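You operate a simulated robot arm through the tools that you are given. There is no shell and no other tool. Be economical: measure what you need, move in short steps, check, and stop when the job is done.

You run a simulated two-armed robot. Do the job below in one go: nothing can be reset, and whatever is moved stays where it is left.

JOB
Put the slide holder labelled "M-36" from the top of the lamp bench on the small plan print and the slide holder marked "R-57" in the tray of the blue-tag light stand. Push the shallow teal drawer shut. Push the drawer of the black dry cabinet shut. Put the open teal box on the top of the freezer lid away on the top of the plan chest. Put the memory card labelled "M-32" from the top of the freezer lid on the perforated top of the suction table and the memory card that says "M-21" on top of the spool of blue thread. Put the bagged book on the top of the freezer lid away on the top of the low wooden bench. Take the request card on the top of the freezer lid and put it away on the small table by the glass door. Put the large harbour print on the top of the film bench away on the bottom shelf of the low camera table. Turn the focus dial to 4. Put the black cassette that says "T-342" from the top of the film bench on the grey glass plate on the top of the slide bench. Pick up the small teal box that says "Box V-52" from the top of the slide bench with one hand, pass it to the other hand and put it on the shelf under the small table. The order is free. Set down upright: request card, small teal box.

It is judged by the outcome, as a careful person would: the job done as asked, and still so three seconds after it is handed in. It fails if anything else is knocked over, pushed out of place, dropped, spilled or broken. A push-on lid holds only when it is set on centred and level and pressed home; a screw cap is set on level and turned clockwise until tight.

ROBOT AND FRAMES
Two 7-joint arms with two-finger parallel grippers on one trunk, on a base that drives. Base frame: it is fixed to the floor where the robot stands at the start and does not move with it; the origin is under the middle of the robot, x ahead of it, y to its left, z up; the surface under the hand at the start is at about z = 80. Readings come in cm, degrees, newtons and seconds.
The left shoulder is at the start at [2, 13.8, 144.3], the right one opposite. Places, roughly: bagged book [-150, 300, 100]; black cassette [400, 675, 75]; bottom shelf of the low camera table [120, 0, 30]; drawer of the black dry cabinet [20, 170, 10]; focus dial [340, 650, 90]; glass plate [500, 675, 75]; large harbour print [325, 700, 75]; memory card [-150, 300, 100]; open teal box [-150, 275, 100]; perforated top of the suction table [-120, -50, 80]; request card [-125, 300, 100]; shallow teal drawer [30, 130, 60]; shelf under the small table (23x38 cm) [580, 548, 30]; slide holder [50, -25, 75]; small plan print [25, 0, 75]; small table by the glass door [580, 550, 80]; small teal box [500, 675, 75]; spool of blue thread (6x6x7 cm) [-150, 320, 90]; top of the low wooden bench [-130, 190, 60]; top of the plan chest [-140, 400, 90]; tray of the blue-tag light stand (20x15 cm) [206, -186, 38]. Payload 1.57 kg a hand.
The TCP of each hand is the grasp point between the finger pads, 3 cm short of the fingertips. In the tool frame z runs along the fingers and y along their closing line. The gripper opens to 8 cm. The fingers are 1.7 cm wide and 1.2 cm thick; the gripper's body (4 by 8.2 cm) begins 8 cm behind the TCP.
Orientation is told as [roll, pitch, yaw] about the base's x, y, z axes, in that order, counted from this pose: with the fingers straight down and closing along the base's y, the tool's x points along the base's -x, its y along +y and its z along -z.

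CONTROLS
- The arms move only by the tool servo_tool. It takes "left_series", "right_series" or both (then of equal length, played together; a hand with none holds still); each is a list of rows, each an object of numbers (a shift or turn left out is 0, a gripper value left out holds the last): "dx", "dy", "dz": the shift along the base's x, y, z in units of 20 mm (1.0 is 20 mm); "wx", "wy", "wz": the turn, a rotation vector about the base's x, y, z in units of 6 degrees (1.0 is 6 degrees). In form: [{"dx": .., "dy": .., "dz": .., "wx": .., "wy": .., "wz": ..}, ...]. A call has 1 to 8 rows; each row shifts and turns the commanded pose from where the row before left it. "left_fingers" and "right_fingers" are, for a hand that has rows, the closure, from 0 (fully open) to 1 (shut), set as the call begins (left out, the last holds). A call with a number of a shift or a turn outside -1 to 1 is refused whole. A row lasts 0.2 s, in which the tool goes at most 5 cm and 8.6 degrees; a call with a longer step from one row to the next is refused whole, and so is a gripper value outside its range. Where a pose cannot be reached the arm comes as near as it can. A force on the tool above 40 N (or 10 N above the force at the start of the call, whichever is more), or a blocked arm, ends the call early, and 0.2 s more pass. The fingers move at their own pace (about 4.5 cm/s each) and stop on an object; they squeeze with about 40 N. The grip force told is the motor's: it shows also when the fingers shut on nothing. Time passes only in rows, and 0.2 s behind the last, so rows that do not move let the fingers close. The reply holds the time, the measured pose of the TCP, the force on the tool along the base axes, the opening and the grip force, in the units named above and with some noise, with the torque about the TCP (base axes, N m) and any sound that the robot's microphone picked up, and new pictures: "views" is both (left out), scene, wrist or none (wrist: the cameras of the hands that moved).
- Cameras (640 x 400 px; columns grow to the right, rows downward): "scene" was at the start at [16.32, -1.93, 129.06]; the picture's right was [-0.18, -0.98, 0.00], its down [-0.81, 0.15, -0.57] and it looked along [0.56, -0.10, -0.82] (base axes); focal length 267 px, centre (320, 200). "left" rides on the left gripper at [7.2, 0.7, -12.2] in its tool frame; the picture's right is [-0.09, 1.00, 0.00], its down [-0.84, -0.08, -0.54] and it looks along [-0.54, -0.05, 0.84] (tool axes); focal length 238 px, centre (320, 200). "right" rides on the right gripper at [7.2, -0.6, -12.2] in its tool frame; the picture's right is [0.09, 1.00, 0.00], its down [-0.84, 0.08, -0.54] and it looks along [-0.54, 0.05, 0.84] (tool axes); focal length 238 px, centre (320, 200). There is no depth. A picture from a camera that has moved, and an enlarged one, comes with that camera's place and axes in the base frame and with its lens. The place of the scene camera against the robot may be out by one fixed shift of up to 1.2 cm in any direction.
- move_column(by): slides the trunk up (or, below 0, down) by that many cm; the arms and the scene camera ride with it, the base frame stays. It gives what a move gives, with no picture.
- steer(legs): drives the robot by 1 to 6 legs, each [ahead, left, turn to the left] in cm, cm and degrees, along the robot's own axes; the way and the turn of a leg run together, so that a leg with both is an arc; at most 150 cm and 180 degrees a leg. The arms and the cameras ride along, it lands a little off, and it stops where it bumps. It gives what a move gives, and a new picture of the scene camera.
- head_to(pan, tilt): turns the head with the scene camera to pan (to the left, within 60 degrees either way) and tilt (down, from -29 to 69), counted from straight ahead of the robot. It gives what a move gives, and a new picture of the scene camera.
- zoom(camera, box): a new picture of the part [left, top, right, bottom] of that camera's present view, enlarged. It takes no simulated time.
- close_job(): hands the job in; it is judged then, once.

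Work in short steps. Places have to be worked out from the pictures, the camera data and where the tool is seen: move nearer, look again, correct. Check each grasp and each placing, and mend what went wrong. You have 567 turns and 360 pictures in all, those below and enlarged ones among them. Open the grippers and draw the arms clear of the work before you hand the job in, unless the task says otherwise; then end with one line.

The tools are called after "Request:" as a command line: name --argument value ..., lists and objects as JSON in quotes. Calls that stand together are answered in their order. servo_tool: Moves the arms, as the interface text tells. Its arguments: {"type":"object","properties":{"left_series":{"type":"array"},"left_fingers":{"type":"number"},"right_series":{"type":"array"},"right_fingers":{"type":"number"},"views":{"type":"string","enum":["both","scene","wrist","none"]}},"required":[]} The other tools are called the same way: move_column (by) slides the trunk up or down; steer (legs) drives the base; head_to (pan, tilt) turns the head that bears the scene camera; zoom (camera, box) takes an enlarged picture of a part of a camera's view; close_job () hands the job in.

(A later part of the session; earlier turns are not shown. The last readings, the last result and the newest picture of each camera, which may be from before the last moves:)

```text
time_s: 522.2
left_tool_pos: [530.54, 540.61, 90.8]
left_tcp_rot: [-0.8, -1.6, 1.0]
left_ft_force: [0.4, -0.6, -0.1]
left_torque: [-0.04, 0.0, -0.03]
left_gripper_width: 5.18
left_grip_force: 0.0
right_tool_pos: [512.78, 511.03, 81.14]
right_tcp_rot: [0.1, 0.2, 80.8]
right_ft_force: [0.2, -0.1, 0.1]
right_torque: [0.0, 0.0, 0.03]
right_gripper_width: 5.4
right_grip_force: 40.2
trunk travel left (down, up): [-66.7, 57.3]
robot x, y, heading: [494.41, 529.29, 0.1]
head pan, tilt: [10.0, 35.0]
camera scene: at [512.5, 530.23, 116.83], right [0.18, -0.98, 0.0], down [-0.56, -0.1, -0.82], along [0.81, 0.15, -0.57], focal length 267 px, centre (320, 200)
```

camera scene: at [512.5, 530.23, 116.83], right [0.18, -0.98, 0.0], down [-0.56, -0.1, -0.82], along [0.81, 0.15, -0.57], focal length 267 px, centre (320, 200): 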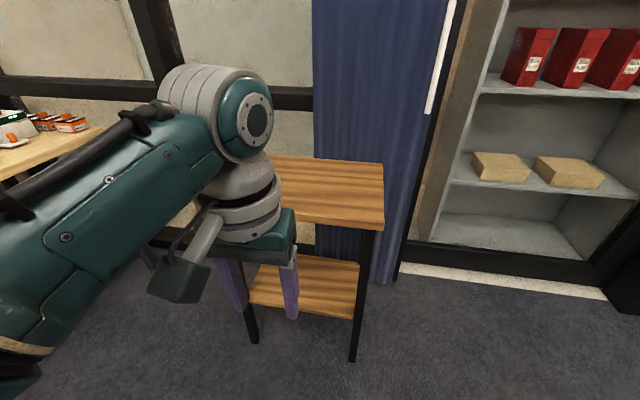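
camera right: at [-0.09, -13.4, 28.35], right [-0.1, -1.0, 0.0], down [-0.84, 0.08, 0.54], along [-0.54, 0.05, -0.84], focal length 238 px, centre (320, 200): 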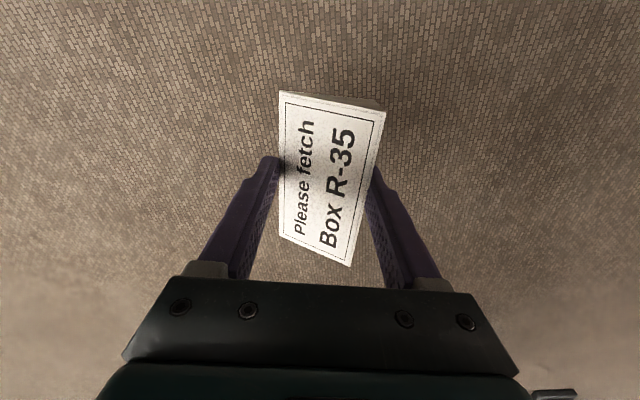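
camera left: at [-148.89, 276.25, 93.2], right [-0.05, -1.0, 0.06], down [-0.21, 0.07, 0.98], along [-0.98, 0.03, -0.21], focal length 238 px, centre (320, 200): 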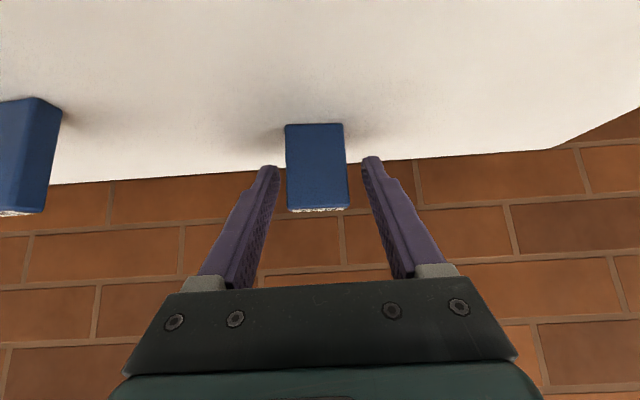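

The small table top spans about x 561–598, y 525–575. I'll bring the card upright: fingers horizontal, base down. First retract the left hand, and rotate/extend the right.

Request:
servo_tool --left_series '[{"dx": -1}, {"dx": -1}, {"dx": -1}, {"dx": -1}, {"dx": -1}, {"dx": -1}, {}, {}]' --right_series '[{"dx": 1, "wy": -1}, {"dx": 1, "wy": -1}, {"dx": 1, "wy": -1}, {"dx": 1, "wy": -1}, {"dx": 1, "wy": -1}, {"dx": 1, "wy": -1}, {"dx": 1, "wy": -1}, {"dx": 1, "wy": -1}]' --views "none"

Request:
servo_tool --right_series '[{"dx": 1, "wy": -1}, {"dx": 1, "wy": -1}, {"dx": 1, "wy": -1}, {"dx": 1, "wy": -1}, {"dx": 1, "wy": -1}, {"dx": 0, "wy": -1}, {"dx": 0, "wy": -1}]' --views "both"

```text
time_s: 524.0
left_tool_pos: [518.59, 540.63, 90.94]
left_tcp_rot: [-0.8, -1.6, 1.0]
left_ft_force: [0.4, -0.5, -0.3]
left_torque: [-0.03, 0.02, 0.01]
left_gripper_width: 5.2
left_grip_force: 0.0
right_tool_pos: [528.8, 511.01, 80.98]
right_tcp_rot: [-47.4, -6.9, 83.8]
right_ft_force: [0.9, 0.3, 0.2]
right_torque: [0.03, -0.01, 0.02]
right_gripper_width: 5.36
right_grip_force: 40.3
trunk travel left (down, up): [-66.7, 57.3]
robot x, y, heading: [494.84, 529.02, 0.1]
head pan, tilt: [10.0, 35.0]
```

```text
time_s: 525.6
left_tool_pos: [518.5, 540.48, 90.97]
left_tcp_rot: [-0.8, -1.7, 0.9]
left_ft_force: [0.0, 0.0, 0.5]
left_torque: [0.0, 0.0, 0.0]
left_gripper_width: 5.2
left_grip_force: 0.0
right_tool_pos: [537.63, 512.06, 88.42]
right_tcp_rot: [-89.0, -9.3, 89.7]
right_ft_force: [0.7, -0.3, 1.0]
right_torque: [0.02, 0.05, -0.02]
right_gripper_width: 5.36
right_grip_force: 40.0
right hand out of reach, approached as far as the arm can: row 5, 6, 7
trunk travel left (down, up): [-66.7, 57.3]
robot x, y, heading: [494.58, 529.47, 0.3]
head pan, tilt: [10.0, 35.0]
camera scene: at [512.48, 530.21, 116.82], right [0.18, -0.98, 0.0], down [-0.56, -0.1, -0.82], along [0.81, 0.15, -0.57], focal length 267 px, centre (320, 200)
camera right: at [525.55, 504.94, 88.21], right [-0.02, 0.07, -1.0], down [-0.54, 0.84, 0.07], along [0.84, 0.54, 0.02], focal length 238 px, centre (320, 200)
```

scene: 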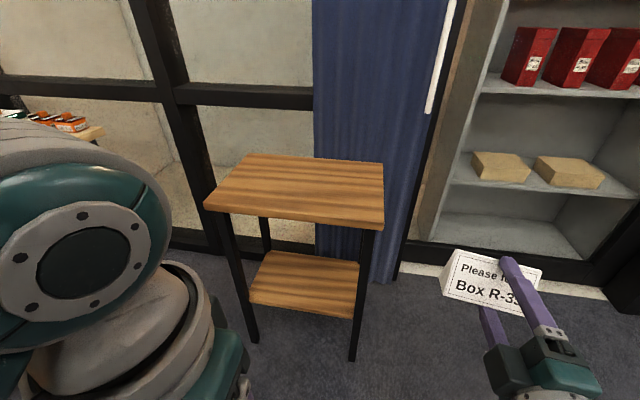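
right: 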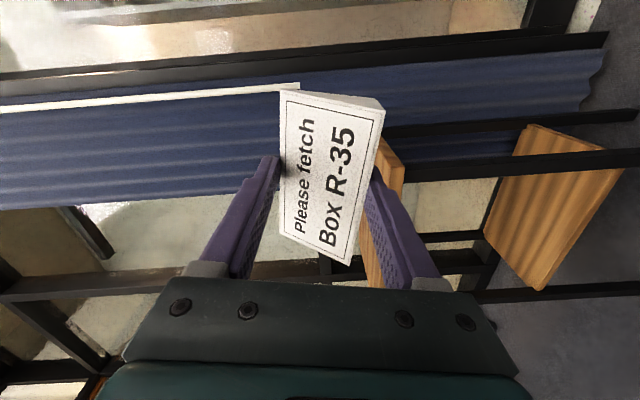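

The card is upright in the grip, leaning ~9° about x. I lower the trunk 17 cm, raise the arm correspondingly, and correct the lean.

Request:
move_column --by -17

Request:
servo_tool --right_series '[{"dz": 1, "wx": -0.4}, {"dz": 1, "wx": -0.4}, {"dz": 1, "wx": -0.4}, {"dz": 1, "wx": -0.35}, {"dz": 1}, {"dz": 1}, {"dz": 1}, {"dz": 1}]' --views "both"

```text
time_s: 527.5
left_tool_pos: [518.68, 540.6, 73.97]
left_tcp_rot: [-0.7, -1.7, 0.8]
left_ft_force: [-0.8, -0.7, -0.4]
left_torque: [-0.01, -0.01, 0.0]
left_gripper_width: 5.2
left_grip_force: 0.0
right_tool_pos: [537.77, 512.26, 71.36]
right_tcp_rot: [-88.8, -9.3, 89.9]
right_ft_force: [-0.6, -0.1, 0.1]
right_torque: [-0.02, 0.01, -0.01]
right_gripper_width: 5.39
right_grip_force: 40.2
trunk travel left (down, up): [-49.7, 74.3]
robot x, y, heading: [494.6, 528.89, 0.1]
head pan, tilt: [10.0, 35.0]
```

```text
time_s: 529.3
left_tool_pos: [518.73, 540.61, 73.91]
left_tcp_rot: [-0.8, -1.5, 0.9]
left_ft_force: [-0.8, 0.5, -0.2]
left_torque: [-0.05, -0.02, -0.02]
left_gripper_width: 5.2
left_grip_force: 0.1
right_tool_pos: [537.79, 512.12, 87.5]
right_tcp_rot: [-88.8, 0.1, 89.7]
right_ft_force: [0.2, -0.1, 0.5]
right_torque: [0.01, 0.0, 0.01]
right_gripper_width: 5.36
right_grip_force: 40.1
trunk travel left (down, up): [-49.7, 74.3]
robot x, y, heading: [494.64, 529.18, 0.1]
head pan, tilt: [10.0, 35.0]
camera scene: at [512.5, 530.23, 99.82], right [0.18, -0.98, 0.0], down [-0.56, -0.1, -0.82], along [0.81, 0.15, -0.57], focal length 267 px, centre (320, 200)
camera right: at [525.58, 505.0, 88.41], right [-0.02, -0.09, -1.0], down [-0.54, 0.84, -0.07], along [0.84, 0.54, -0.07], focal length 238 px, centre (320, 200)
```

scene: 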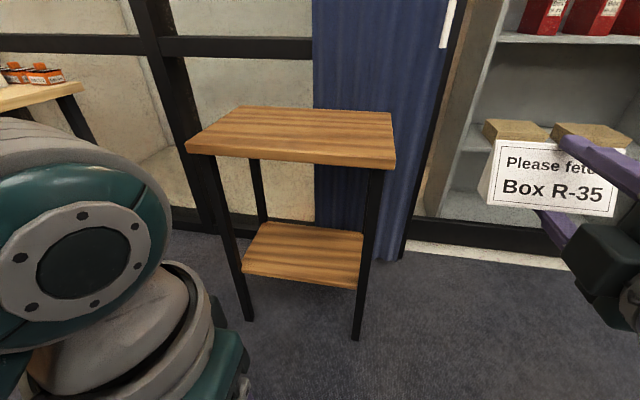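
right: 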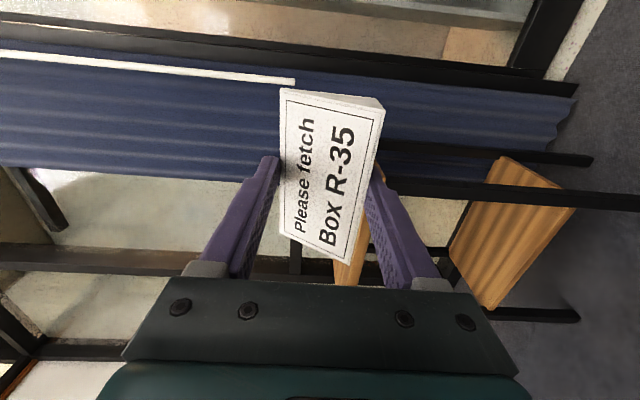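

Table top is about z≈75. I move 33 cm left and 28 cm forward to bring the card over its front part.

Request:
steer --legs '[[0, 33, 0], [28, 0, 0]]'

Request:
head_to --pan -20 --tilt 40

```text
time_s: 533.0
left_tool_pos: [545.96, 573.63, 74.07]
left_tcp_rot: [-0.8, -1.6, 0.7]
left_ft_force: [0.1, 0.0, -1.0]
left_torque: [0.01, 0.01, 0.01]
left_gripper_width: 5.21
left_grip_force: 0.1
right_tool_pos: [565.07, 545.31, 87.5]
right_tcp_rot: [-88.9, 0.0, 89.5]
right_ft_force: [-0.2, -0.9, 0.7]
right_torque: [0.03, 0.03, 0.02]
right_gripper_width: 5.39
right_grip_force: 40.5
trunk travel left (down, up): [-49.7, 74.3]
robot x, y, heading: [521.84, 562.24, 0.2]
head pan, tilt: [10.0, 35.0]
camera scene: at [539.79, 563.31, 99.83], right [0.18, -0.98, 0.0], down [-0.56, -0.1, -0.82], along [0.81, 0.14, -0.57], focal length 267 px, centre (320, 200)
```

scene: 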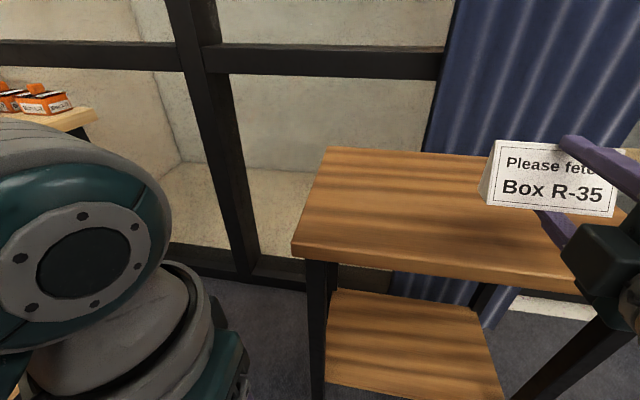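

```text
time_s: 534.0
left_tool_pos: [546.08, 573.64, 74.02]
left_tcp_rot: [-0.7, -1.7, 0.7]
left_ft_force: [0.3, 0.0, -0.3]
left_torque: [0.05, 0.02, -0.01]
left_gripper_width: 5.18
left_grip_force: 0.0
right_tool_pos: [564.96, 545.25, 87.5]
right_tcp_rot: [-88.7, 0.1, 89.4]
right_ft_force: [0.0, -0.1, 0.1]
right_torque: [-0.03, -0.01, 0.0]
right_gripper_width: 5.37
right_grip_force: 39.8
trunk travel left (down, up): [-49.7, 74.3]
robot x, y, heading: [521.98, 562.29, -0.1]
head pan, tilt: [-20.0, 40.0]
camera scene: at [539.1, 558.88, 99.07], right [-0.34, -0.94, 0.0], down [-0.6, 0.22, -0.77], along [0.72, -0.26, -0.64], focal length 267 px, centre (320, 200)
```

scene: 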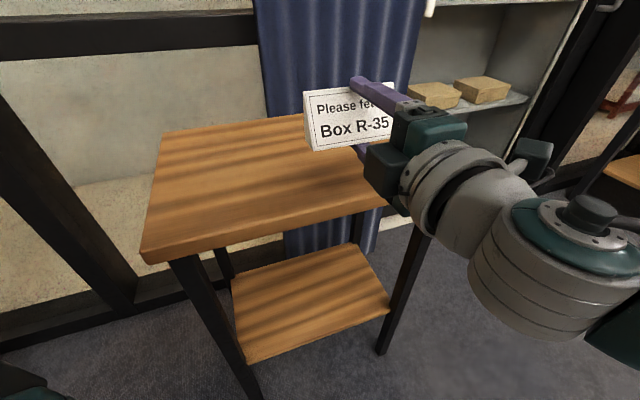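

Setting it down with a finger under the base would drag it, so I'll hand the card over: the left hand will take it from above by its left end. I raise the trunk 15 cm while lowering the right arm equally, then recentre.

Request:
move_column --by 15

Request:
servo_tool --right_series '[{"dz": -1, "dy": 0.7}, {"dz": -1, "dy": 0.7}, {"dz": -1, "dy": 0.7}, {"dz": -1, "dy": 0.7}, {"dz": -1, "dy": 0.7}, {"dz": -1, "dy": 0.7}, {"dz": -1, "dy": 0.7}, {"dz": -0.3, "dy": 0.7}]' --views "none"

Request:
steer --legs '[[4, -11, 0]]'

```text
time_s: 535.7
left_tool_pos: [546.01, 573.57, 88.86]
left_tcp_rot: [-0.8, -1.7, 0.6]
left_ft_force: [0.9, -0.2, -0.5]
left_torque: [0.02, -0.01, -0.01]
left_gripper_width: 5.2
left_grip_force: 0.1
right_tool_pos: [564.96, 545.25, 102.42]
right_tcp_rot: [-88.8, 0.0, 89.5]
right_ft_force: [0.0, 0.0, 0.0]
right_torque: [0.0, -0.04, 0.01]
right_gripper_width: 5.39
right_grip_force: 39.7
trunk travel left (down, up): [-64.7, 59.3]
robot x, y, heading: [521.64, 562.35, 0.5]
head pan, tilt: [-20.0, 40.0]
```

```text
time_s: 537.5
left_tool_pos: [545.92, 573.54, 89.02]
left_tcp_rot: [-0.8, -1.5, 0.7]
left_ft_force: [0.0, 0.5, -0.1]
left_torque: [0.0, 0.02, 0.01]
left_gripper_width: 5.2
left_grip_force: 0.1
right_tool_pos: [565.04, 556.34, 88.01]
right_tcp_rot: [-89.1, -0.2, 89.6]
right_ft_force: [0.3, 0.2, -0.4]
right_torque: [0.02, -0.01, 0.0]
right_gripper_width: 5.35
right_grip_force: 39.9
trunk travel left (down, up): [-64.7, 59.3]
robot x, y, heading: [521.88, 562.78, 0.0]
head pan, tilt: [-20.0, 40.0]
```

```text
time_s: 538.8
left_tool_pos: [549.85, 562.47, 88.91]
left_tcp_rot: [-0.9, -1.5, 0.8]
left_ft_force: [0.3, 0.3, -0.2]
left_torque: [-0.03, 0.03, 0.01]
left_gripper_width: 5.2
left_grip_force: 0.0
right_tool_pos: [568.94, 545.37, 87.8]
right_tcp_rot: [-88.8, 0.1, 89.7]
right_ft_force: [0.6, -0.3, 0.0]
right_torque: [0.03, 0.0, 0.04]
right_gripper_width: 5.37
right_grip_force: 39.6
trunk travel left (down, up): [-64.7, 59.3]
robot x, y, heading: [525.7, 550.82, 0.5]
head pan, tilt: [-20.0, 40.0]
camera scene: at [543.09, 547.8, 114.07], right [-0.34, -0.94, 0.0], down [-0.6, 0.22, -0.77], along [0.72, -0.26, -0.64], focal length 267 px, centre (320, 200)
```

scene: 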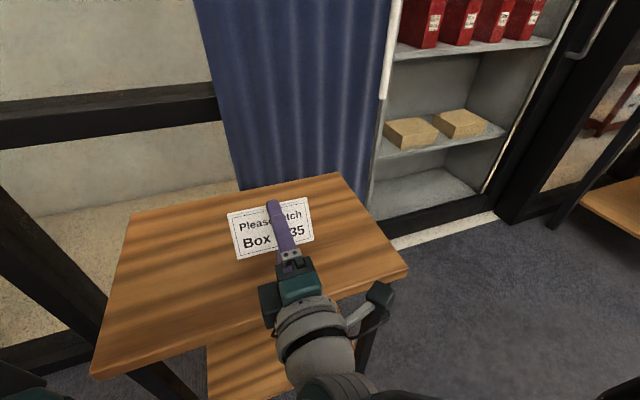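

The card's left end is at y≈550.5, free for the left hand. I raise the left hand and rotate it −90° so it closes front-to-back.

Request:
servo_tool --left_series '[{"dz": 1, "wz": -1}, {"dz": 1, "wz": -1}, {"dz": 1, "wz": -1}, {"dz": 1, "wz": -1}, {"dz": 1, "wz": -1}, {"wz": -1}, {"wz": -1}, {"wz": -1}]' --left_fingers 0.1 --views "none"

Request:
servo_tool --left_series '[{"dx": 1, "wz": -1}, {"dx": 1, "wz": -1}, {"dx": 1, "wz": -1}, {"dx": 1, "wz": -1}, {"dx": 1, "wz": -1}, {"dx": 1, "wz": -1}, {"dx": 1, "wz": -1}, {"dx": 1}]' --views "none"

Request:
servo_tool --left_series '[{"dx": 1, "dy": -0.8}, {"dx": 1, "dy": -0.8}, {"dy": -0.9}, {"dy": -0.9}, {"dy": -0.9}]' --views "both"

```text
time_s: 540.5
left_tool_pos: [550.71, 561.82, 98.93]
left_tcp_rot: [-0.9, -1.6, -47.2]
left_ft_force: [0.5, -0.4, -0.3]
left_torque: [-0.01, 0.04, 0.02]
left_gripper_width: 7.21
left_grip_force: 0.1
left hand out of reach, approached as far as the arm can: row 1
right_tool_pos: [568.87, 545.26, 87.81]
right_tcp_rot: [-88.8, 0.0, 89.6]
right_ft_force: [0.0, -0.6, 0.5]
right_torque: [0.01, 0.0, 0.01]
right_gripper_width: 5.37
right_grip_force: 40.2
trunk travel left (down, up): [-64.7, 59.3]
robot x, y, heading: [525.51, 551.3, 0.0]
head pan, tilt: [-20.0, 40.0]
```

```text
time_s: 542.4
left_tool_pos: [566.83, 561.8, 98.92]
left_tcp_rot: [-0.8, -1.7, -89.3]
left_ft_force: [-0.5, 0.3, 0.2]
left_torque: [0.0, -0.01, 0.0]
left_gripper_width: 7.21
left_grip_force: 0.0
right_tool_pos: [568.85, 545.33, 87.99]
right_tcp_rot: [-88.9, 0.0, 89.5]
right_ft_force: [0.7, 0.4, -0.5]
right_torque: [-0.02, 0.0, 0.0]
right_gripper_width: 5.38
right_grip_force: 40.2
trunk travel left (down, up): [-64.7, 59.3]
robot x, y, heading: [526.07, 551.34, 0.4]
head pan, tilt: [-20.0, 40.0]
```

```text
time_s: 543.5
left_tool_pos: [569.96, 553.81, 98.77]
left_tcp_rot: [-0.7, -1.5, -89.2]
left_ft_force: [0.1, 0.1, -0.4]
left_torque: [-0.01, 0.0, 0.0]
left_gripper_width: 7.21
left_grip_force: 0.1
left hand out of reach, approached as far as the arm can: row 4, 5
right_tool_pos: [568.98, 545.23, 87.94]
right_tcp_rot: [-88.7, 0.0, 89.6]
right_ft_force: [0.7, -1.2, -0.4]
right_torque: [0.01, -0.03, 0.03]
right_gripper_width: 5.38
right_grip_force: 40.2
trunk travel left (down, up): [-64.7, 59.3]
robot x, y, heading: [525.69, 550.82, 0.3]
head pan, tilt: [-20.0, 40.0]
camera scene: at [543.08, 547.81, 114.07], right [-0.34, -0.94, 0.0], down [-0.6, 0.22, -0.77], along [0.72, -0.26, -0.64], focal length 267 px, centre (320, 200)
camera left: at [570.8, 561.35, 110.83], right [1.0, -0.08, -0.01], down [-0.06, -0.82, 0.57], along [-0.05, -0.56, -0.82], focal length 238 px, centre (320, 200)
```

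scene: 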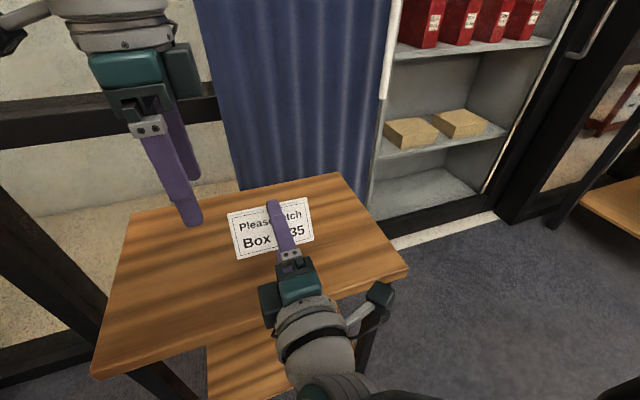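
left: 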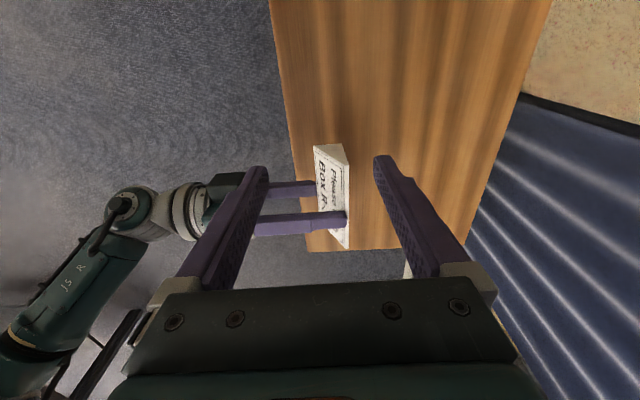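

I bring the card toward the left hand instead: right hand +5 cm in y and −2 cm in x, left hand −2 cm in x.

Request:
servo_tool --right_series '[{"dy": 0.9, "dx": -0.5}, {"dy": 0.9, "dx": -0.5}, {"dy": 0.8}, {}]' --left_series '[{"dx": -0.5}, {"dx": -0.5}, {}, {}]' --views "wrist"

```text
time_s: 544.5
left_tool_pos: [567.92, 553.95, 98.88]
left_tcp_rot: [-0.7, -1.7, -89.2]
left_ft_force: [-0.6, -0.4, 0.2]
left_torque: [0.0, 0.01, 0.04]
left_gripper_width: 7.21
left_grip_force: 0.2
right_tool_pos: [566.74, 549.56, 88.27]
right_tcp_rot: [-88.8, 0.0, 89.7]
right_ft_force: [-0.1, 0.6, 0.6]
right_torque: [-0.02, 0.03, 0.04]
right_gripper_width: 5.37
right_grip_force: 40.2
right hand out of reach, approached as far as the arm can: row 3
trunk travel left (down, up): [-64.7, 59.3]
robot x, y, heading: [525.52, 550.85, 0.1]
head pan, tilt: [-20.0, 40.0]
camera right: at [554.64, 542.43, 89.18], right [-0.02, -0.09, -1.0], down [-0.54, 0.84, -0.07], along [0.84, 0.53, -0.07], focal length 238 px, centre (320, 200)
camera left: at [568.84, 561.47, 110.95], right [1.0, -0.08, -0.01], down [-0.06, -0.82, 0.57], along [-0.05, -0.56, -0.82], focal length 238 px, centre (320, 200)
```

right: 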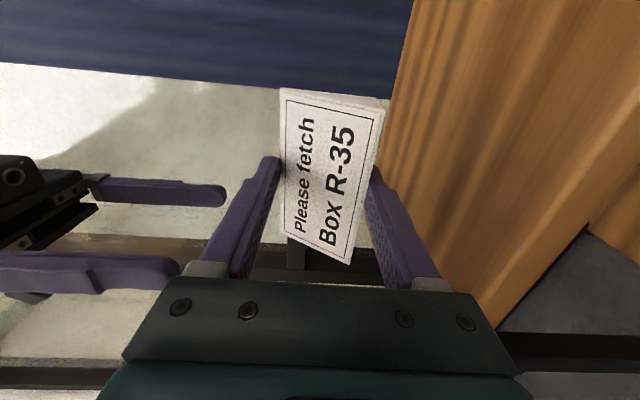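
left: 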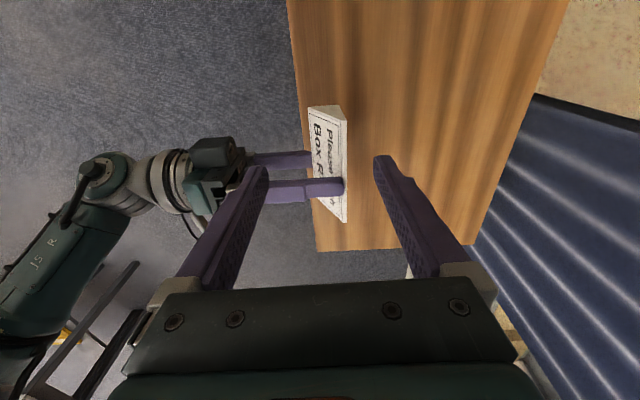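

The card's back is vertical at x≈570.3, front slopes to 566.7. I shift both hands 3 cm toward me for reach, then lower the left around the card's left part.

Request:
servo_tool --right_series '[{"dx": -0.75}, {"dx": -0.75}, {}, {}, {}, {}]' --left_series '[{"dx": -0.55}, {"dx": -0.55}, {"dz": -1}, {"dz": -1}, {"dz": -1}, {}]' --views "both"

```text
time_s: 546.0
left_tool_pos: [565.73, 553.8, 92.71]
left_tcp_rot: [-0.8, -1.6, -89.2]
left_ft_force: [-0.1, 1.0, 0.1]
left_torque: [0.02, 0.02, 0.0]
left_gripper_width: 7.2
left_grip_force: 0.1
right_tool_pos: [563.66, 549.64, 88.2]
right_tcp_rot: [-88.8, 0.0, 89.6]
right_ft_force: [0.2, 0.5, -0.2]
right_torque: [0.01, -0.01, 0.04]
right_gripper_width: 5.38
right_grip_force: 40.0
trunk travel left (down, up): [-64.7, 59.3]
robot x, y, heading: [525.78, 551.21, 0.4]
head pan, tilt: [-20.0, 40.0]
camera scene: at [543.09, 547.81, 114.07], right [-0.34, -0.94, 0.0], down [-0.6, 0.22, -0.77], along [0.72, -0.26, -0.64], focal length 267 px, centre (320, 200)
camera right: at [551.58, 542.39, 89.15], right [-0.02, -0.09, -1.0], down [-0.54, 0.84, -0.07], along [0.84, 0.53, -0.07], focal length 238 px, centre (320, 200)
camera left: at [566.57, 561.34, 104.93], right [1.0, -0.08, -0.01], down [-0.06, -0.82, 0.57], along [-0.05, -0.56, -0.82], focal length 238 px, centre (320, 200)
```

scene: 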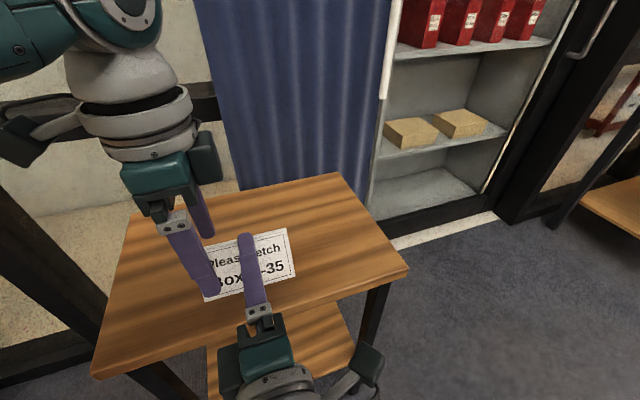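
right: 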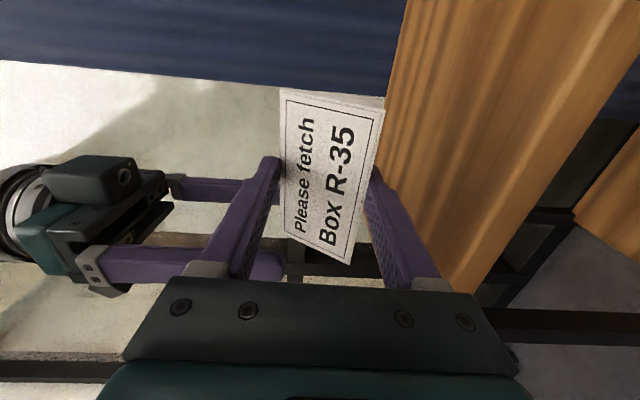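
left: 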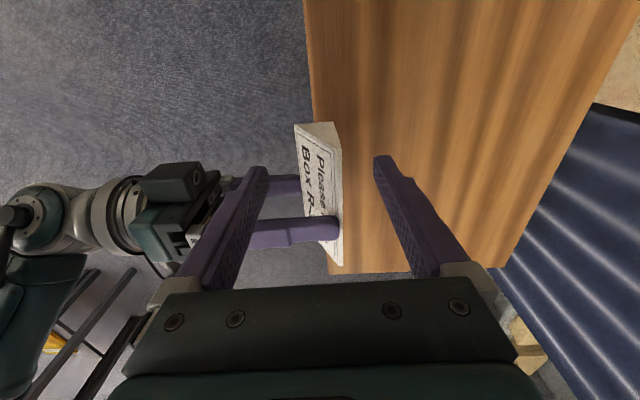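

Request:
servo_tool --left_series '[{"dz": -0.7}, {"dz": -0.7}, {"dz": -0.4}, {}]' --views "none"

Request:
servo_tool --left_series '[{}, {}, {}, {}]' --left_fingers 1 --views "wrist"

```text
time_s: 547.0
left_tool_pos: [565.73, 553.8, 89.33]
left_tcp_rot: [-0.8, -1.6, -89.2]
left_ft_force: [-0.9, -0.3, 0.6]
left_torque: [0.01, 0.02, -0.02]
left_gripper_width: 7.21
left_grip_force: 0.0
right_tool_pos: [563.65, 549.69, 88.21]
right_tcp_rot: [-88.7, -0.1, 89.5]
right_ft_force: [0.3, 0.1, 0.1]
right_torque: [-0.01, -0.03, 0.0]
right_gripper_width: 5.36
right_grip_force: 40.4
trunk travel left (down, up): [-64.7, 59.3]
robot x, y, heading: [525.81, 551.18, 0.2]
head pan, tilt: [-20.0, 40.0]
```

```text
time_s: 548.0
left_tool_pos: [565.68, 553.82, 89.29]
left_tcp_rot: [-1.0, -1.7, -89.2]
left_ft_force: [-6.2, -0.2, 3.2]
left_torque: [-0.07, 1.09, -0.15]
left_gripper_width: 2.75
left_grip_force: 26.1
right_tool_pos: [563.9, 549.57, 88.25]
right_tcp_rot: [-88.9, -0.1, 89.6]
right_ft_force: [4.9, -0.3, -3.8]
right_torque: [-0.06, -0.93, -0.08]
right_gripper_width: 5.38
right_grip_force: 40.1
trunk travel left (down, up): [-64.7, 59.3]
robot x, y, heading: [525.67, 551.46, 0.4]
head pan, tilt: [-20.0, 40.0]
camera left: at [566.6, 561.36, 101.39], right [1.0, -0.08, -0.01], down [-0.06, -0.82, 0.57], along [-0.06, -0.56, -0.82], focal length 238 px, centre (320, 200)
```

left: 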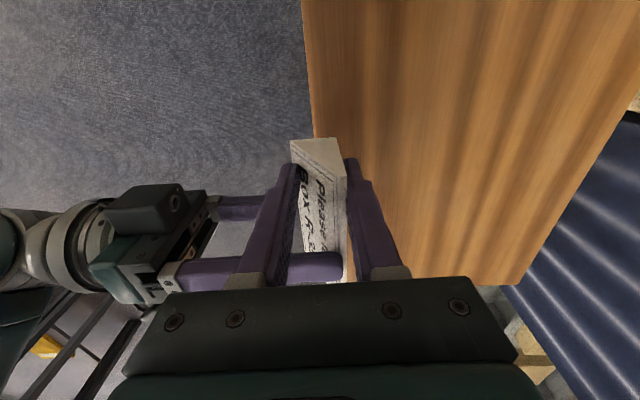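

The left hand has the card. I release with the right and draw it back.

Request:
servo_tool --right_series '[{}, {}, {"dx": -1}, {"dx": -1}, {"dx": -1}, {"dx": -1}, {"dx": -1}]' --right_fingers 0.1 --views "scene"

```text
time_s: 549.5
left_tool_pos: [565.8, 553.83, 89.49]
left_tcp_rot: [-0.8, -1.7, -89.1]
left_ft_force: [1.1, -0.1, -1.0]
left_torque: [0.0, -0.02, -0.02]
left_gripper_width: 2.28
left_grip_force: 35.0
right_tool_pos: [553.86, 549.59, 88.32]
right_tcp_rot: [-88.9, 0.0, 89.6]
right_ft_force: [-0.1, 0.0, 0.2]
right_torque: [0.02, 0.01, 0.01]
right_gripper_width: 7.18
right_grip_force: 0.1
trunk travel left (down, up): [-64.7, 59.3]
robot x, y, heading: [525.88, 551.73, 0.0]
head pan, tilt: [-20.0, 40.0]
camera scene: at [543.07, 547.81, 114.07], right [-0.34, -0.94, 0.0], down [-0.6, 0.22, -0.77], along [0.72, -0.26, -0.64], focal length 267 px, centre (320, 200)
```

scene: 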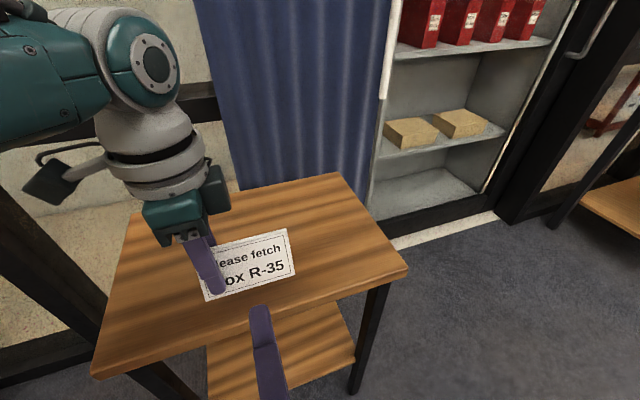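

Left holds it. I drive 9 cm forward and lower the card promptly.

Request:
steer --legs '[[9, 0, 0]]'

Request:
servo_tool --left_series '[{"dz": -1}, {"dz": -1}, {"dz": -1}, {"dz": -0.7}, {"dz": -0.4}]' --views "both"

```text
time_s: 550.6
left_tool_pos: [574.64, 553.89, 89.29]
left_tcp_rot: [-0.8, -1.7, -89.2]
left_ft_force: [1.0, 0.5, -0.9]
left_torque: [-0.02, 0.0, 0.03]
left_gripper_width: 2.26
left_grip_force: 35.2
right_tool_pos: [562.73, 549.61, 88.27]
right_tcp_rot: [-88.8, 0.0, 89.8]
right_ft_force: [0.0, -0.1, -0.7]
right_torque: [0.05, 0.0, 0.05]
right_gripper_width: 7.19
right_grip_force: 0.1
trunk travel left (down, up): [-64.7, 59.3]
robot x, y, heading: [534.54, 551.77, 0.2]
head pan, tilt: [-20.0, 40.0]
camera scene: at [552.01, 547.86, 114.07], right [-0.34, -0.94, 0.0], down [-0.6, 0.22, -0.77], along [0.72, -0.26, -0.64], focal length 267 px, centre (320, 200)
```

scene: 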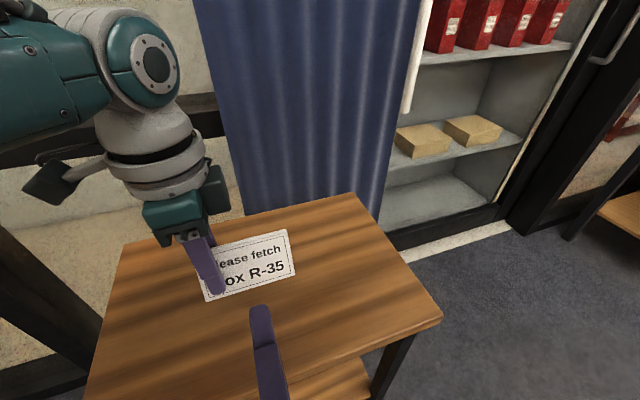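

```text
time_s: 551.9
left_tool_pos: [572.61, 554.96, 81.82]
left_tcp_rot: [-0.7, -1.4, -89.2]
left_ft_force: [-0.5, 0.2, 0.0]
left_torque: [-0.01, -0.01, -0.02]
left_gripper_width: 2.23
left_grip_force: 34.4
left hand out of reach, approached as far as the arm can: row 2, 3, 4
right_tool_pos: [562.58, 549.66, 88.29]
right_tcp_rot: [-88.8, 0.0, 89.6]
right_ft_force: [-0.1, 0.7, -0.2]
right_torque: [0.02, 0.01, 0.01]
right_gripper_width: 7.22
right_grip_force: 0.0
trunk travel left (down, up): [-64.7, 59.3]
robot x, y, heading: [534.44, 551.14, 0.0]
head pan, tilt: [-20.0, 40.0]
camera scene: at [551.99, 547.86, 114.07], right [-0.34, -0.94, 0.0], down [-0.6, 0.22, -0.77], along [0.72, -0.26, -0.64], focal length 267 px, centre (320, 200)
camera left: at [573.48, 562.53, 94.04], right [1.0, -0.08, -0.01], down [-0.06, -0.82, 0.57], along [-0.05, -0.56, -0.82], focal length 238 px, centre (320, 200)
```

scene: 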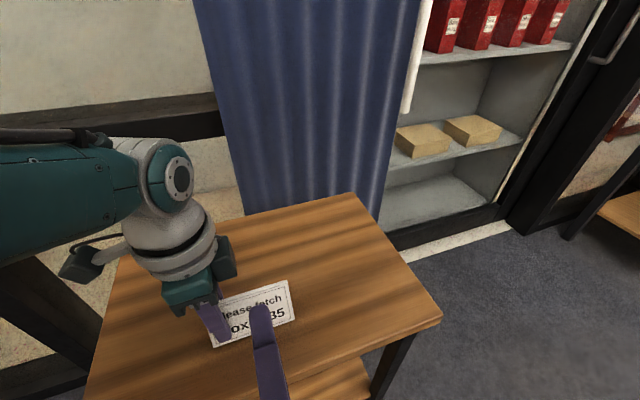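
left: 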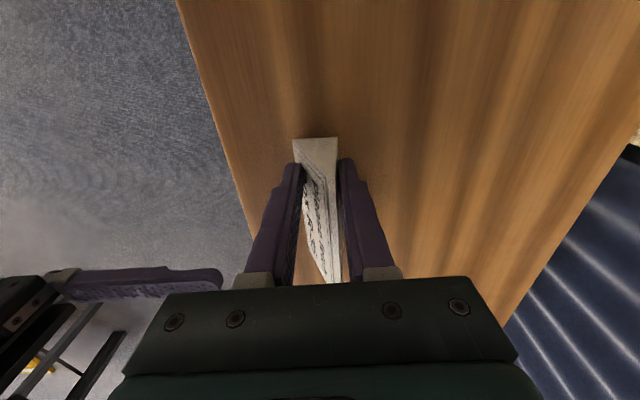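

Near the surface; I finish lowering with the trunk in small steps.

Request:
move_column --by -1.5

Request:
move_column --by -0.7

```text
time_s: 552.5
left_tool_pos: [572.59, 555.01, 80.5]
left_tcp_rot: [-0.8, -1.4, -89.2]
left_ft_force: [0.3, -0.3, -0.1]
left_torque: [0.0, 0.0, 0.0]
left_gripper_width: 2.24
left_grip_force: 34.4
right_tool_pos: [562.68, 549.62, 86.81]
right_tcp_rot: [-88.8, 0.0, 89.8]
right_ft_force: [0.3, 0.6, -0.2]
right_torque: [-0.01, 0.0, -0.01]
right_gripper_width: 7.21
right_grip_force: 0.0
trunk travel left (down, up): [-63.2, 60.8]
robot x, y, heading: [534.47, 551.03, 0.6]
head pan, tilt: [-20.0, 40.0]
```

```text
time_s: 553.0
left_tool_pos: [572.85, 555.03, 80.25]
left_tcp_rot: [-0.8, -1.6, -89.3]
left_ft_force: [-1.3, 3.1, 11.9]
left_torque: [0.0, 0.36, -0.08]
left_gripper_width: 2.22
left_grip_force: 35.1
right_tool_pos: [562.57, 549.63, 86.23]
right_tcp_rot: [-89.0, 0.0, 89.7]
right_ft_force: [-0.1, -0.4, 0.0]
right_torque: [0.01, -0.01, 0.0]
right_gripper_width: 7.17
right_grip_force: 0.0
trunk travel left (down, up): [-62.6, 61.4]
robot x, y, heading: [534.92, 551.62, 0.2]
head pan, tilt: [-20.0, 40.0]
stopped: the force on the tool passed its limit at 49 N (the readings are from after the stop); the commanded pose is now the measured one
```

Touchdown. I open the left fingers and rise by the trunk.

Request:
servo_tool --left_series '[{}, {}, {}, {}]' --left_fingers 0.3 --views "none"

Request:
move_column --by 10

Request:
zoom --camera "scene" --box '[80, 180, 460, 400]'

Request:
zoom --camera "left" --box '[0, 0, 640, 400]'

```text
time_s: 554.0
left_tool_pos: [572.65, 554.9, 80.2]
left_tcp_rot: [-0.8, -1.6, -89.3]
left_ft_force: [-0.6, -0.7, 0.5]
left_torque: [0.0, 0.02, -0.01]
left_gripper_width: 5.59
left_grip_force: 0.0
right_tool_pos: [562.68, 549.56, 86.13]
right_tcp_rot: [-88.8, 0.0, 89.7]
right_ft_force: [-0.1, 0.0, 0.0]
right_torque: [0.0, 0.02, -0.01]
right_gripper_width: 7.21
right_grip_force: 0.0
trunk travel left (down, up): [-62.6, 61.4]
robot x, y, heading: [534.5, 551.34, 0.5]
head pan, tilt: [-20.0, 40.0]
```

```text
time_s: 555.3
left_tool_pos: [572.62, 554.82, 90.29]
left_tcp_rot: [-0.8, -1.7, -89.2]
left_ft_force: [-0.4, -0.2, -0.9]
left_torque: [0.02, 0.0, 0.0]
left_gripper_width: 5.59
left_grip_force: 0.0
right_tool_pos: [562.65, 549.62, 96.13]
right_tcp_rot: [-88.8, 0.0, 89.7]
right_ft_force: [-0.2, 0.1, 0.4]
right_torque: [0.01, -0.02, -0.01]
right_gripper_width: 7.17
right_grip_force: 0.0
trunk travel left (down, up): [-72.6, 51.4]
robot x, y, heading: [534.93, 550.95, 0.3]
head pan, tilt: [-20.0, 40.0]
```

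```text
1.68 times, centred on (270, 290) of scene
camera zoom: at [551.98, 547.87, 121.99], right [-0.34, -0.94, 0.0], down [-0.6, 0.22, -0.77], along [0.72, -0.26, -0.64], focal length 449 px, centre (404, 48)
```

zoom: 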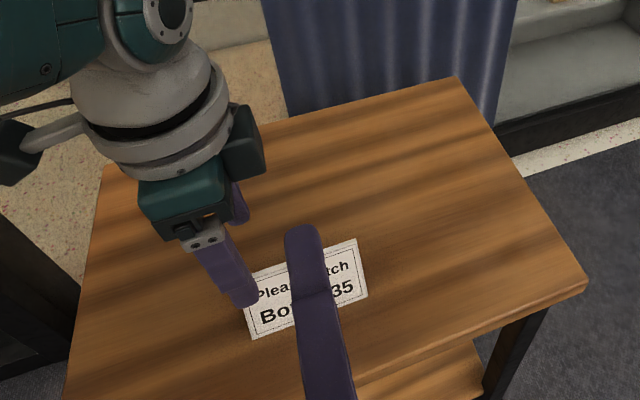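

```text
1.00 times, centred on (320, 200) of left (not enlarged: the box is as wide or as high as the picture)
camera zoom: at [573.57, 562.42, 102.19], right [1.0, -0.08, -0.01], down [-0.06, -0.82, 0.57], along [-0.05, -0.56, -0.82], focal length 238 px, centre (320, 200)
```

zoom: 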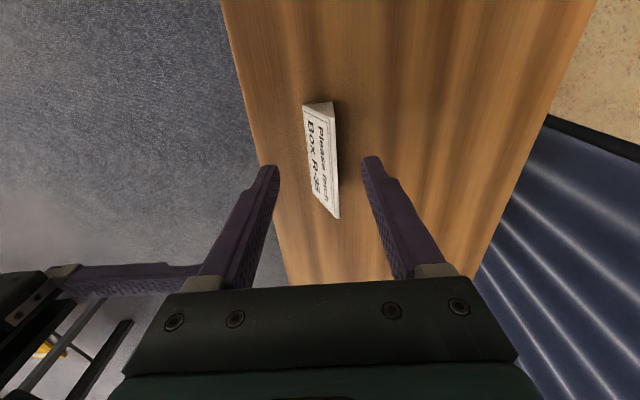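

The request card stands upright on the small table. I back off and restore both hands to the downward pose.

Request:
steer --legs '[[-45, 0, 0]]'

Request:
servo_tool --right_series '[{"dz": -0.5, "wy": 1}, {"dz": -0.5, "wy": 1}, {"dz": -0.5, "wy": 1}, {"dz": -0.5, "wy": 1}, {"dz": -0.5, "wy": 1}, {"wy": 1}, {"wy": 1}, {"wy": 1}]' --left_series '[{"wz": 1}, {"wz": 1}, {"wz": 1}, {"wz": 1}, {"wz": 1}, {"wz": 1}, {"wz": 1}, {"wz": 1}]' --views "none"

Request:
servo_tool --right_series '[{"wy": 1}, {"wy": 1}, {"wy": 1}, {"wy": 1}, {"wy": 1}, {"wy": 1}, {"wy": 1}, {}]' --left_series '[{"wz": 1}, {"wz": 1}, {"wz": 1}, {"wz": 1}, {"wz": 1}, {"wz": 1}, {"wz": 0.9}, {}]' --left_fingers 0 --right_fingers 0 --views "none"

```text
time_s: 558.0
left_tool_pos: [527.36, 554.69, 90.14]
left_tcp_rot: [-0.7, -1.6, -89.3]
left_ft_force: [0.9, 0.3, -1.0]
left_torque: [0.02, -0.01, 0.01]
left_gripper_width: 5.59
left_grip_force: 0.0
right_tool_pos: [517.27, 549.39, 96.17]
right_tcp_rot: [-88.9, -0.2, 89.7]
right_ft_force: [-0.4, 0.7, -0.1]
right_torque: [0.03, 0.01, 0.01]
right_gripper_width: 7.19
right_grip_force: 0.0
trunk travel left (down, up): [-72.6, 51.4]
robot x, y, heading: [489.41, 550.9, -0.1]
head pan, tilt: [-20.0, 40.0]
camera scene: at [506.68, 547.67, 121.99], right [-0.34, -0.94, 0.0], down [-0.6, 0.22, -0.77], along [0.72, -0.26, -0.64], focal length 267 px, centre (320, 200)
```

scene: 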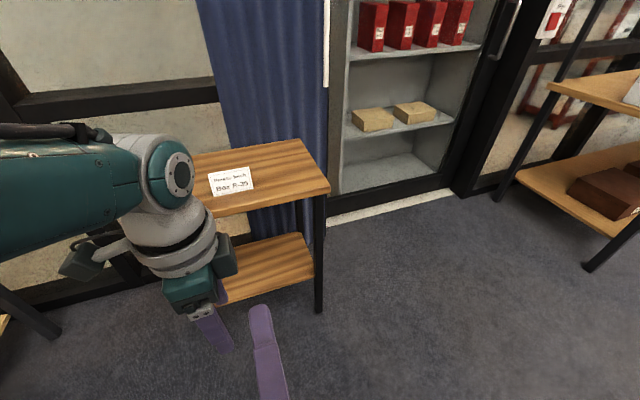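

```text
time_s: 559.8
left_tool_pos: [527.55, 554.5, 90.0]
left_tcp_rot: [-0.8, -1.5, -41.2]
left_ft_force: [-0.4, 0.4, 0.3]
left_torque: [0.01, 0.02, 0.02]
left_gripper_width: 5.6
left_grip_force: 0.1
right_tool_pos: [517.19, 549.22, 91.17]
right_tcp_rot: [-40.8, 0.2, 89.7]
right_ft_force: [-0.3, 0.1, 0.5]
right_torque: [0.0, 0.02, 0.0]
right_gripper_width: 7.2
right_grip_force: 0.1
trunk travel left (down, up): [-72.6, 51.4]
robot x, y, heading: [489.56, 551.0, 0.2]
head pan, tilt: [-20.0, 40.0]
```

```text
time_s: 561.6
left_tool_pos: [527.61, 554.43, 89.99]
left_tcp_rot: [-0.7, -1.5, 0.3]
left_ft_force: [0.3, 0.0, -0.5]
left_torque: [-0.01, 0.02, -0.01]
left_gripper_width: 8.0
left_grip_force: 0.1
left hand out of reach, approached as far as the arm can: row 2
right_tool_pos: [517.29, 549.39, 91.15]
right_tcp_rot: [1.2, 0.3, 90.0]
right_ft_force: [0.5, -0.5, 0.0]
right_torque: [0.0, 0.0, 0.02]
right_gripper_width: 8.0
right_grip_force: 0.1
trunk travel left (down, up): [-72.6, 51.4]
robot x, y, heading: [489.32, 551.25, 0.0]
head pan, tilt: [-20.0, 40.0]
```

I spread the hands apart and rotate the right hand's yaw back to normal.

Request:
servo_tool --right_series '[{"dy": -1, "wz": -1}, {"dy": -1, "wz": -1}, {"dy": -1, "wz": -1}, {"dy": -1, "wz": -1}, {"dy": -1, "wz": -1}, {"dy": -1, "wz": -1}, {"dy": -1, "wz": -1}, {"wz": -1}]' --left_series '[{"dy": 1}, {"dy": 1}, {"dy": 1}, {"dy": 1, "dx": -0.5}, {"dx": -1}, {"dx": -1}, {"dx": -1}, {}]' --views "none"

Request:
servo_tool --right_series '[{"wz": -1}, {"wz": -1}, {"wz": -1}, {"wz": -1}, {"wz": -1}, {"wz": -1}, {"wz": -1}]' --views "none"

Request:
steer --legs '[[0, 0, 90]]'

Request:
head_to --pan 0 --tilt 25

```text
time_s: 563.4
left_tool_pos: [526.73, 560.85, 85.69]
left_tcp_rot: [-0.8, -1.6, 0.1]
left_ft_force: [-0.6, 0.6, -0.3]
left_torque: [0.0, 0.02, -0.02]
left_gripper_width: 8.01
left_grip_force: 0.1
left hand out of reach, approached as far as the arm can: row 1, 2, 3, 4, 5, 6, 7
right_tool_pos: [517.23, 535.34, 91.15]
right_tcp_rot: [1.2, 0.3, 41.9]
right_ft_force: [0.2, -0.1, 0.1]
right_torque: [0.02, 0.02, -0.03]
right_gripper_width: 7.98
right_grip_force: 0.1
trunk travel left (down, up): [-72.6, 51.4]
robot x, y, heading: [489.48, 550.88, 0.4]
head pan, tilt: [-20.0, 40.0]
```

```text
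time_s: 565.0
left_tool_pos: [526.73, 560.88, 85.62]
left_tcp_rot: [-0.7, -1.6, 0.0]
left_ft_force: [0.5, -0.3, 0.6]
left_torque: [0.06, 0.02, 0.03]
left_gripper_width: 7.99
left_grip_force: 0.0
right_tool_pos: [517.52, 535.4, 91.15]
right_tcp_rot: [1.1, 0.3, -0.2]
right_ft_force: [-0.1, 0.4, 0.6]
right_torque: [0.02, -0.03, -0.01]
right_gripper_width: 8.0
right_grip_force: 0.0
trunk travel left (down, up): [-72.6, 51.4]
robot x, y, heading: [489.47, 550.88, 0.2]
head pan, tilt: [-20.0, 40.0]
```

```text
time_s: 569.1
left_tool_pos: [481.49, 588.98, 85.68]
left_tcp_rot: [-0.8, -1.6, 87.4]
left_ft_force: [-0.6, 0.4, -0.2]
left_torque: [0.01, 0.0, -0.02]
left_gripper_width: 7.97
left_grip_force: 0.0
right_tool_pos: [506.44, 578.23, 91.06]
right_tcp_rot: [1.2, 0.3, 87.2]
right_ft_force: [-0.5, -0.4, 0.6]
right_torque: [-0.01, 0.02, 0.02]
right_gripper_width: 7.98
right_grip_force: 0.1
trunk travel left (down, up): [-72.6, 51.4]
robot x, y, heading: [489.32, 551.46, 87.6]
head pan, tilt: [-20.0, 40.0]
camera scene: at [492.39, 568.32, 122.0], right [0.92, -0.38, 0.0], down [-0.25, -0.59, -0.77], along [0.29, 0.71, -0.64], focal length 267 px, centre (320, 200)
```

scene: 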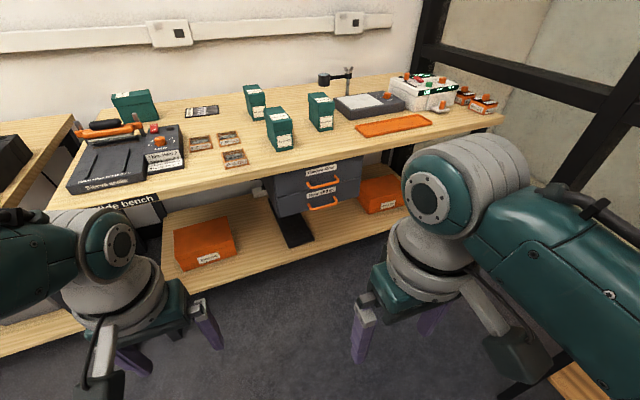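

```text
time_s: 570.0
left_tool_pos: [481.43, 588.94, 85.6]
left_tcp_rot: [-0.7, -1.6, 87.5]
left_ft_force: [0.4, 0.8, 0.3]
left_torque: [0.0, 0.0, 0.02]
left_gripper_width: 8.01
left_grip_force: 0.1
right_tool_pos: [506.41, 578.4, 91.17]
right_tcp_rot: [1.3, 0.2, 87.2]
right_ft_force: [-0.4, 0.0, -0.8]
right_torque: [-0.01, -0.02, 0.02]
right_gripper_width: 7.99
right_grip_force: 0.0
trunk travel left (down, up): [-72.6, 51.4]
robot x, y, heading: [489.81, 551.19, 87.7]
head pan, tilt: [0.0, 25.0]
camera scene: at [489.55, 569.67, 124.32], right [1.0, -0.04, 0.0], down [-0.02, -0.42, -0.91], along [0.04, 0.91, -0.42], focal length 267 px, centre (320, 200)
```

scene: 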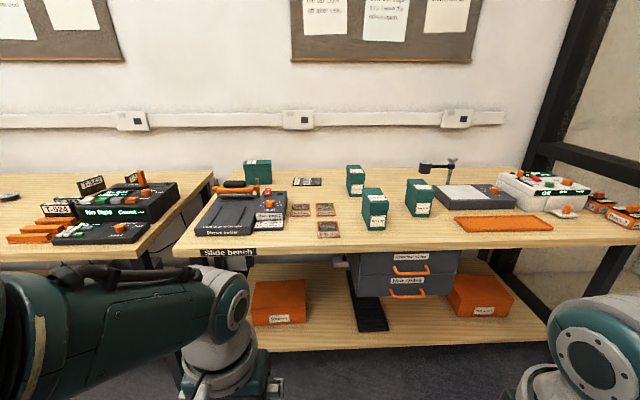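

I check whether the left arm moves freely upward, and zoom into the slide bench labels.

Request:
servo_tool --left_series '[{"dy": -0.3, "dz": 0.8, "wx": -0.5}, {"dy": -0.3, "dz": 0.8, "wx": -0.5}, {"dz": 0.8, "wx": -0.5}, {"dz": 0.8, "wx": -0.5}, {"dz": 0.8, "wx": 0.5}, {"dz": 0.8, "wx": 0.5}, {"dz": 0.8, "wx": 0.5}, {"dz": 0.8, "wx": 0.5}]' --views "none"

Request:
zoom --camera "scene" --box '[200, 140, 460, 270]'

Request:
zoom --camera "scene" --box '[0, 150, 260, 280]'

```text
time_s: 571.8
left_tool_pos: [483.63, 594.19, 94.85]
left_tcp_rot: [-0.6, -1.5, 87.4]
left_ft_force: [-0.2, -0.4, 0.6]
left_torque: [0.02, -0.02, 0.01]
left_gripper_width: 8.02
left_grip_force: 0.0
left hand out of reach, approached as far as the arm can: row 1, 2, 5, 6, 7, 8
right_tool_pos: [506.41, 578.34, 91.14]
right_tcp_rot: [1.2, 0.2, 87.3]
right_ft_force: [-0.3, -0.5, 0.3]
right_torque: [0.03, -0.03, 0.0]
right_gripper_width: 7.98
right_grip_force: 0.1
trunk travel left (down, up): [-72.6, 51.4]
robot x, y, heading: [489.2, 551.44, 87.3]
head pan, tilt: [0.0, 25.0]
```

```text
2.46 times, centred on (330, 205) of scene
camera zoom: at [489.54, 569.68, 124.33], right [1.0, -0.04, 0.0], down [-0.02, -0.42, -0.91], along [0.04, 0.91, -0.42], focal length 657 px, centre (295, 188)
```

zoom: 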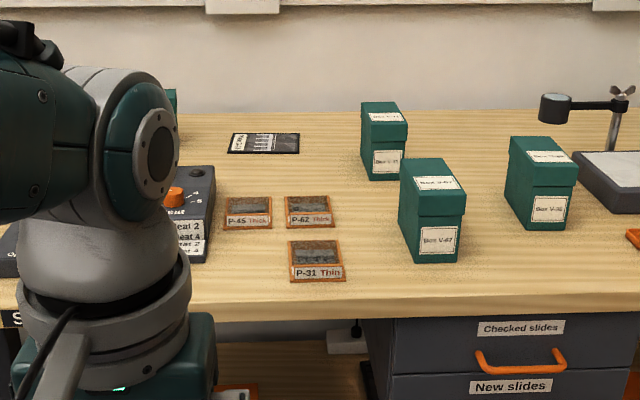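

```text
2.46 times, centred on (130, 215) of scene
camera zoom: at [489.54, 569.68, 124.33], right [1.0, -0.04, 0.0], down [-0.02, -0.42, -0.91], along [0.04, 0.91, -0.42], focal length 657 px, centre (788, 163)
```

zoom: 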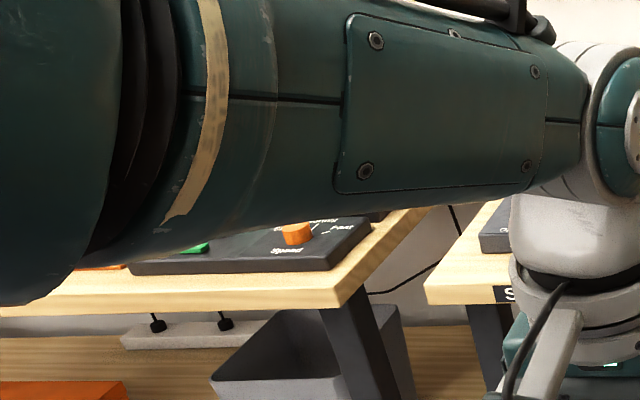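

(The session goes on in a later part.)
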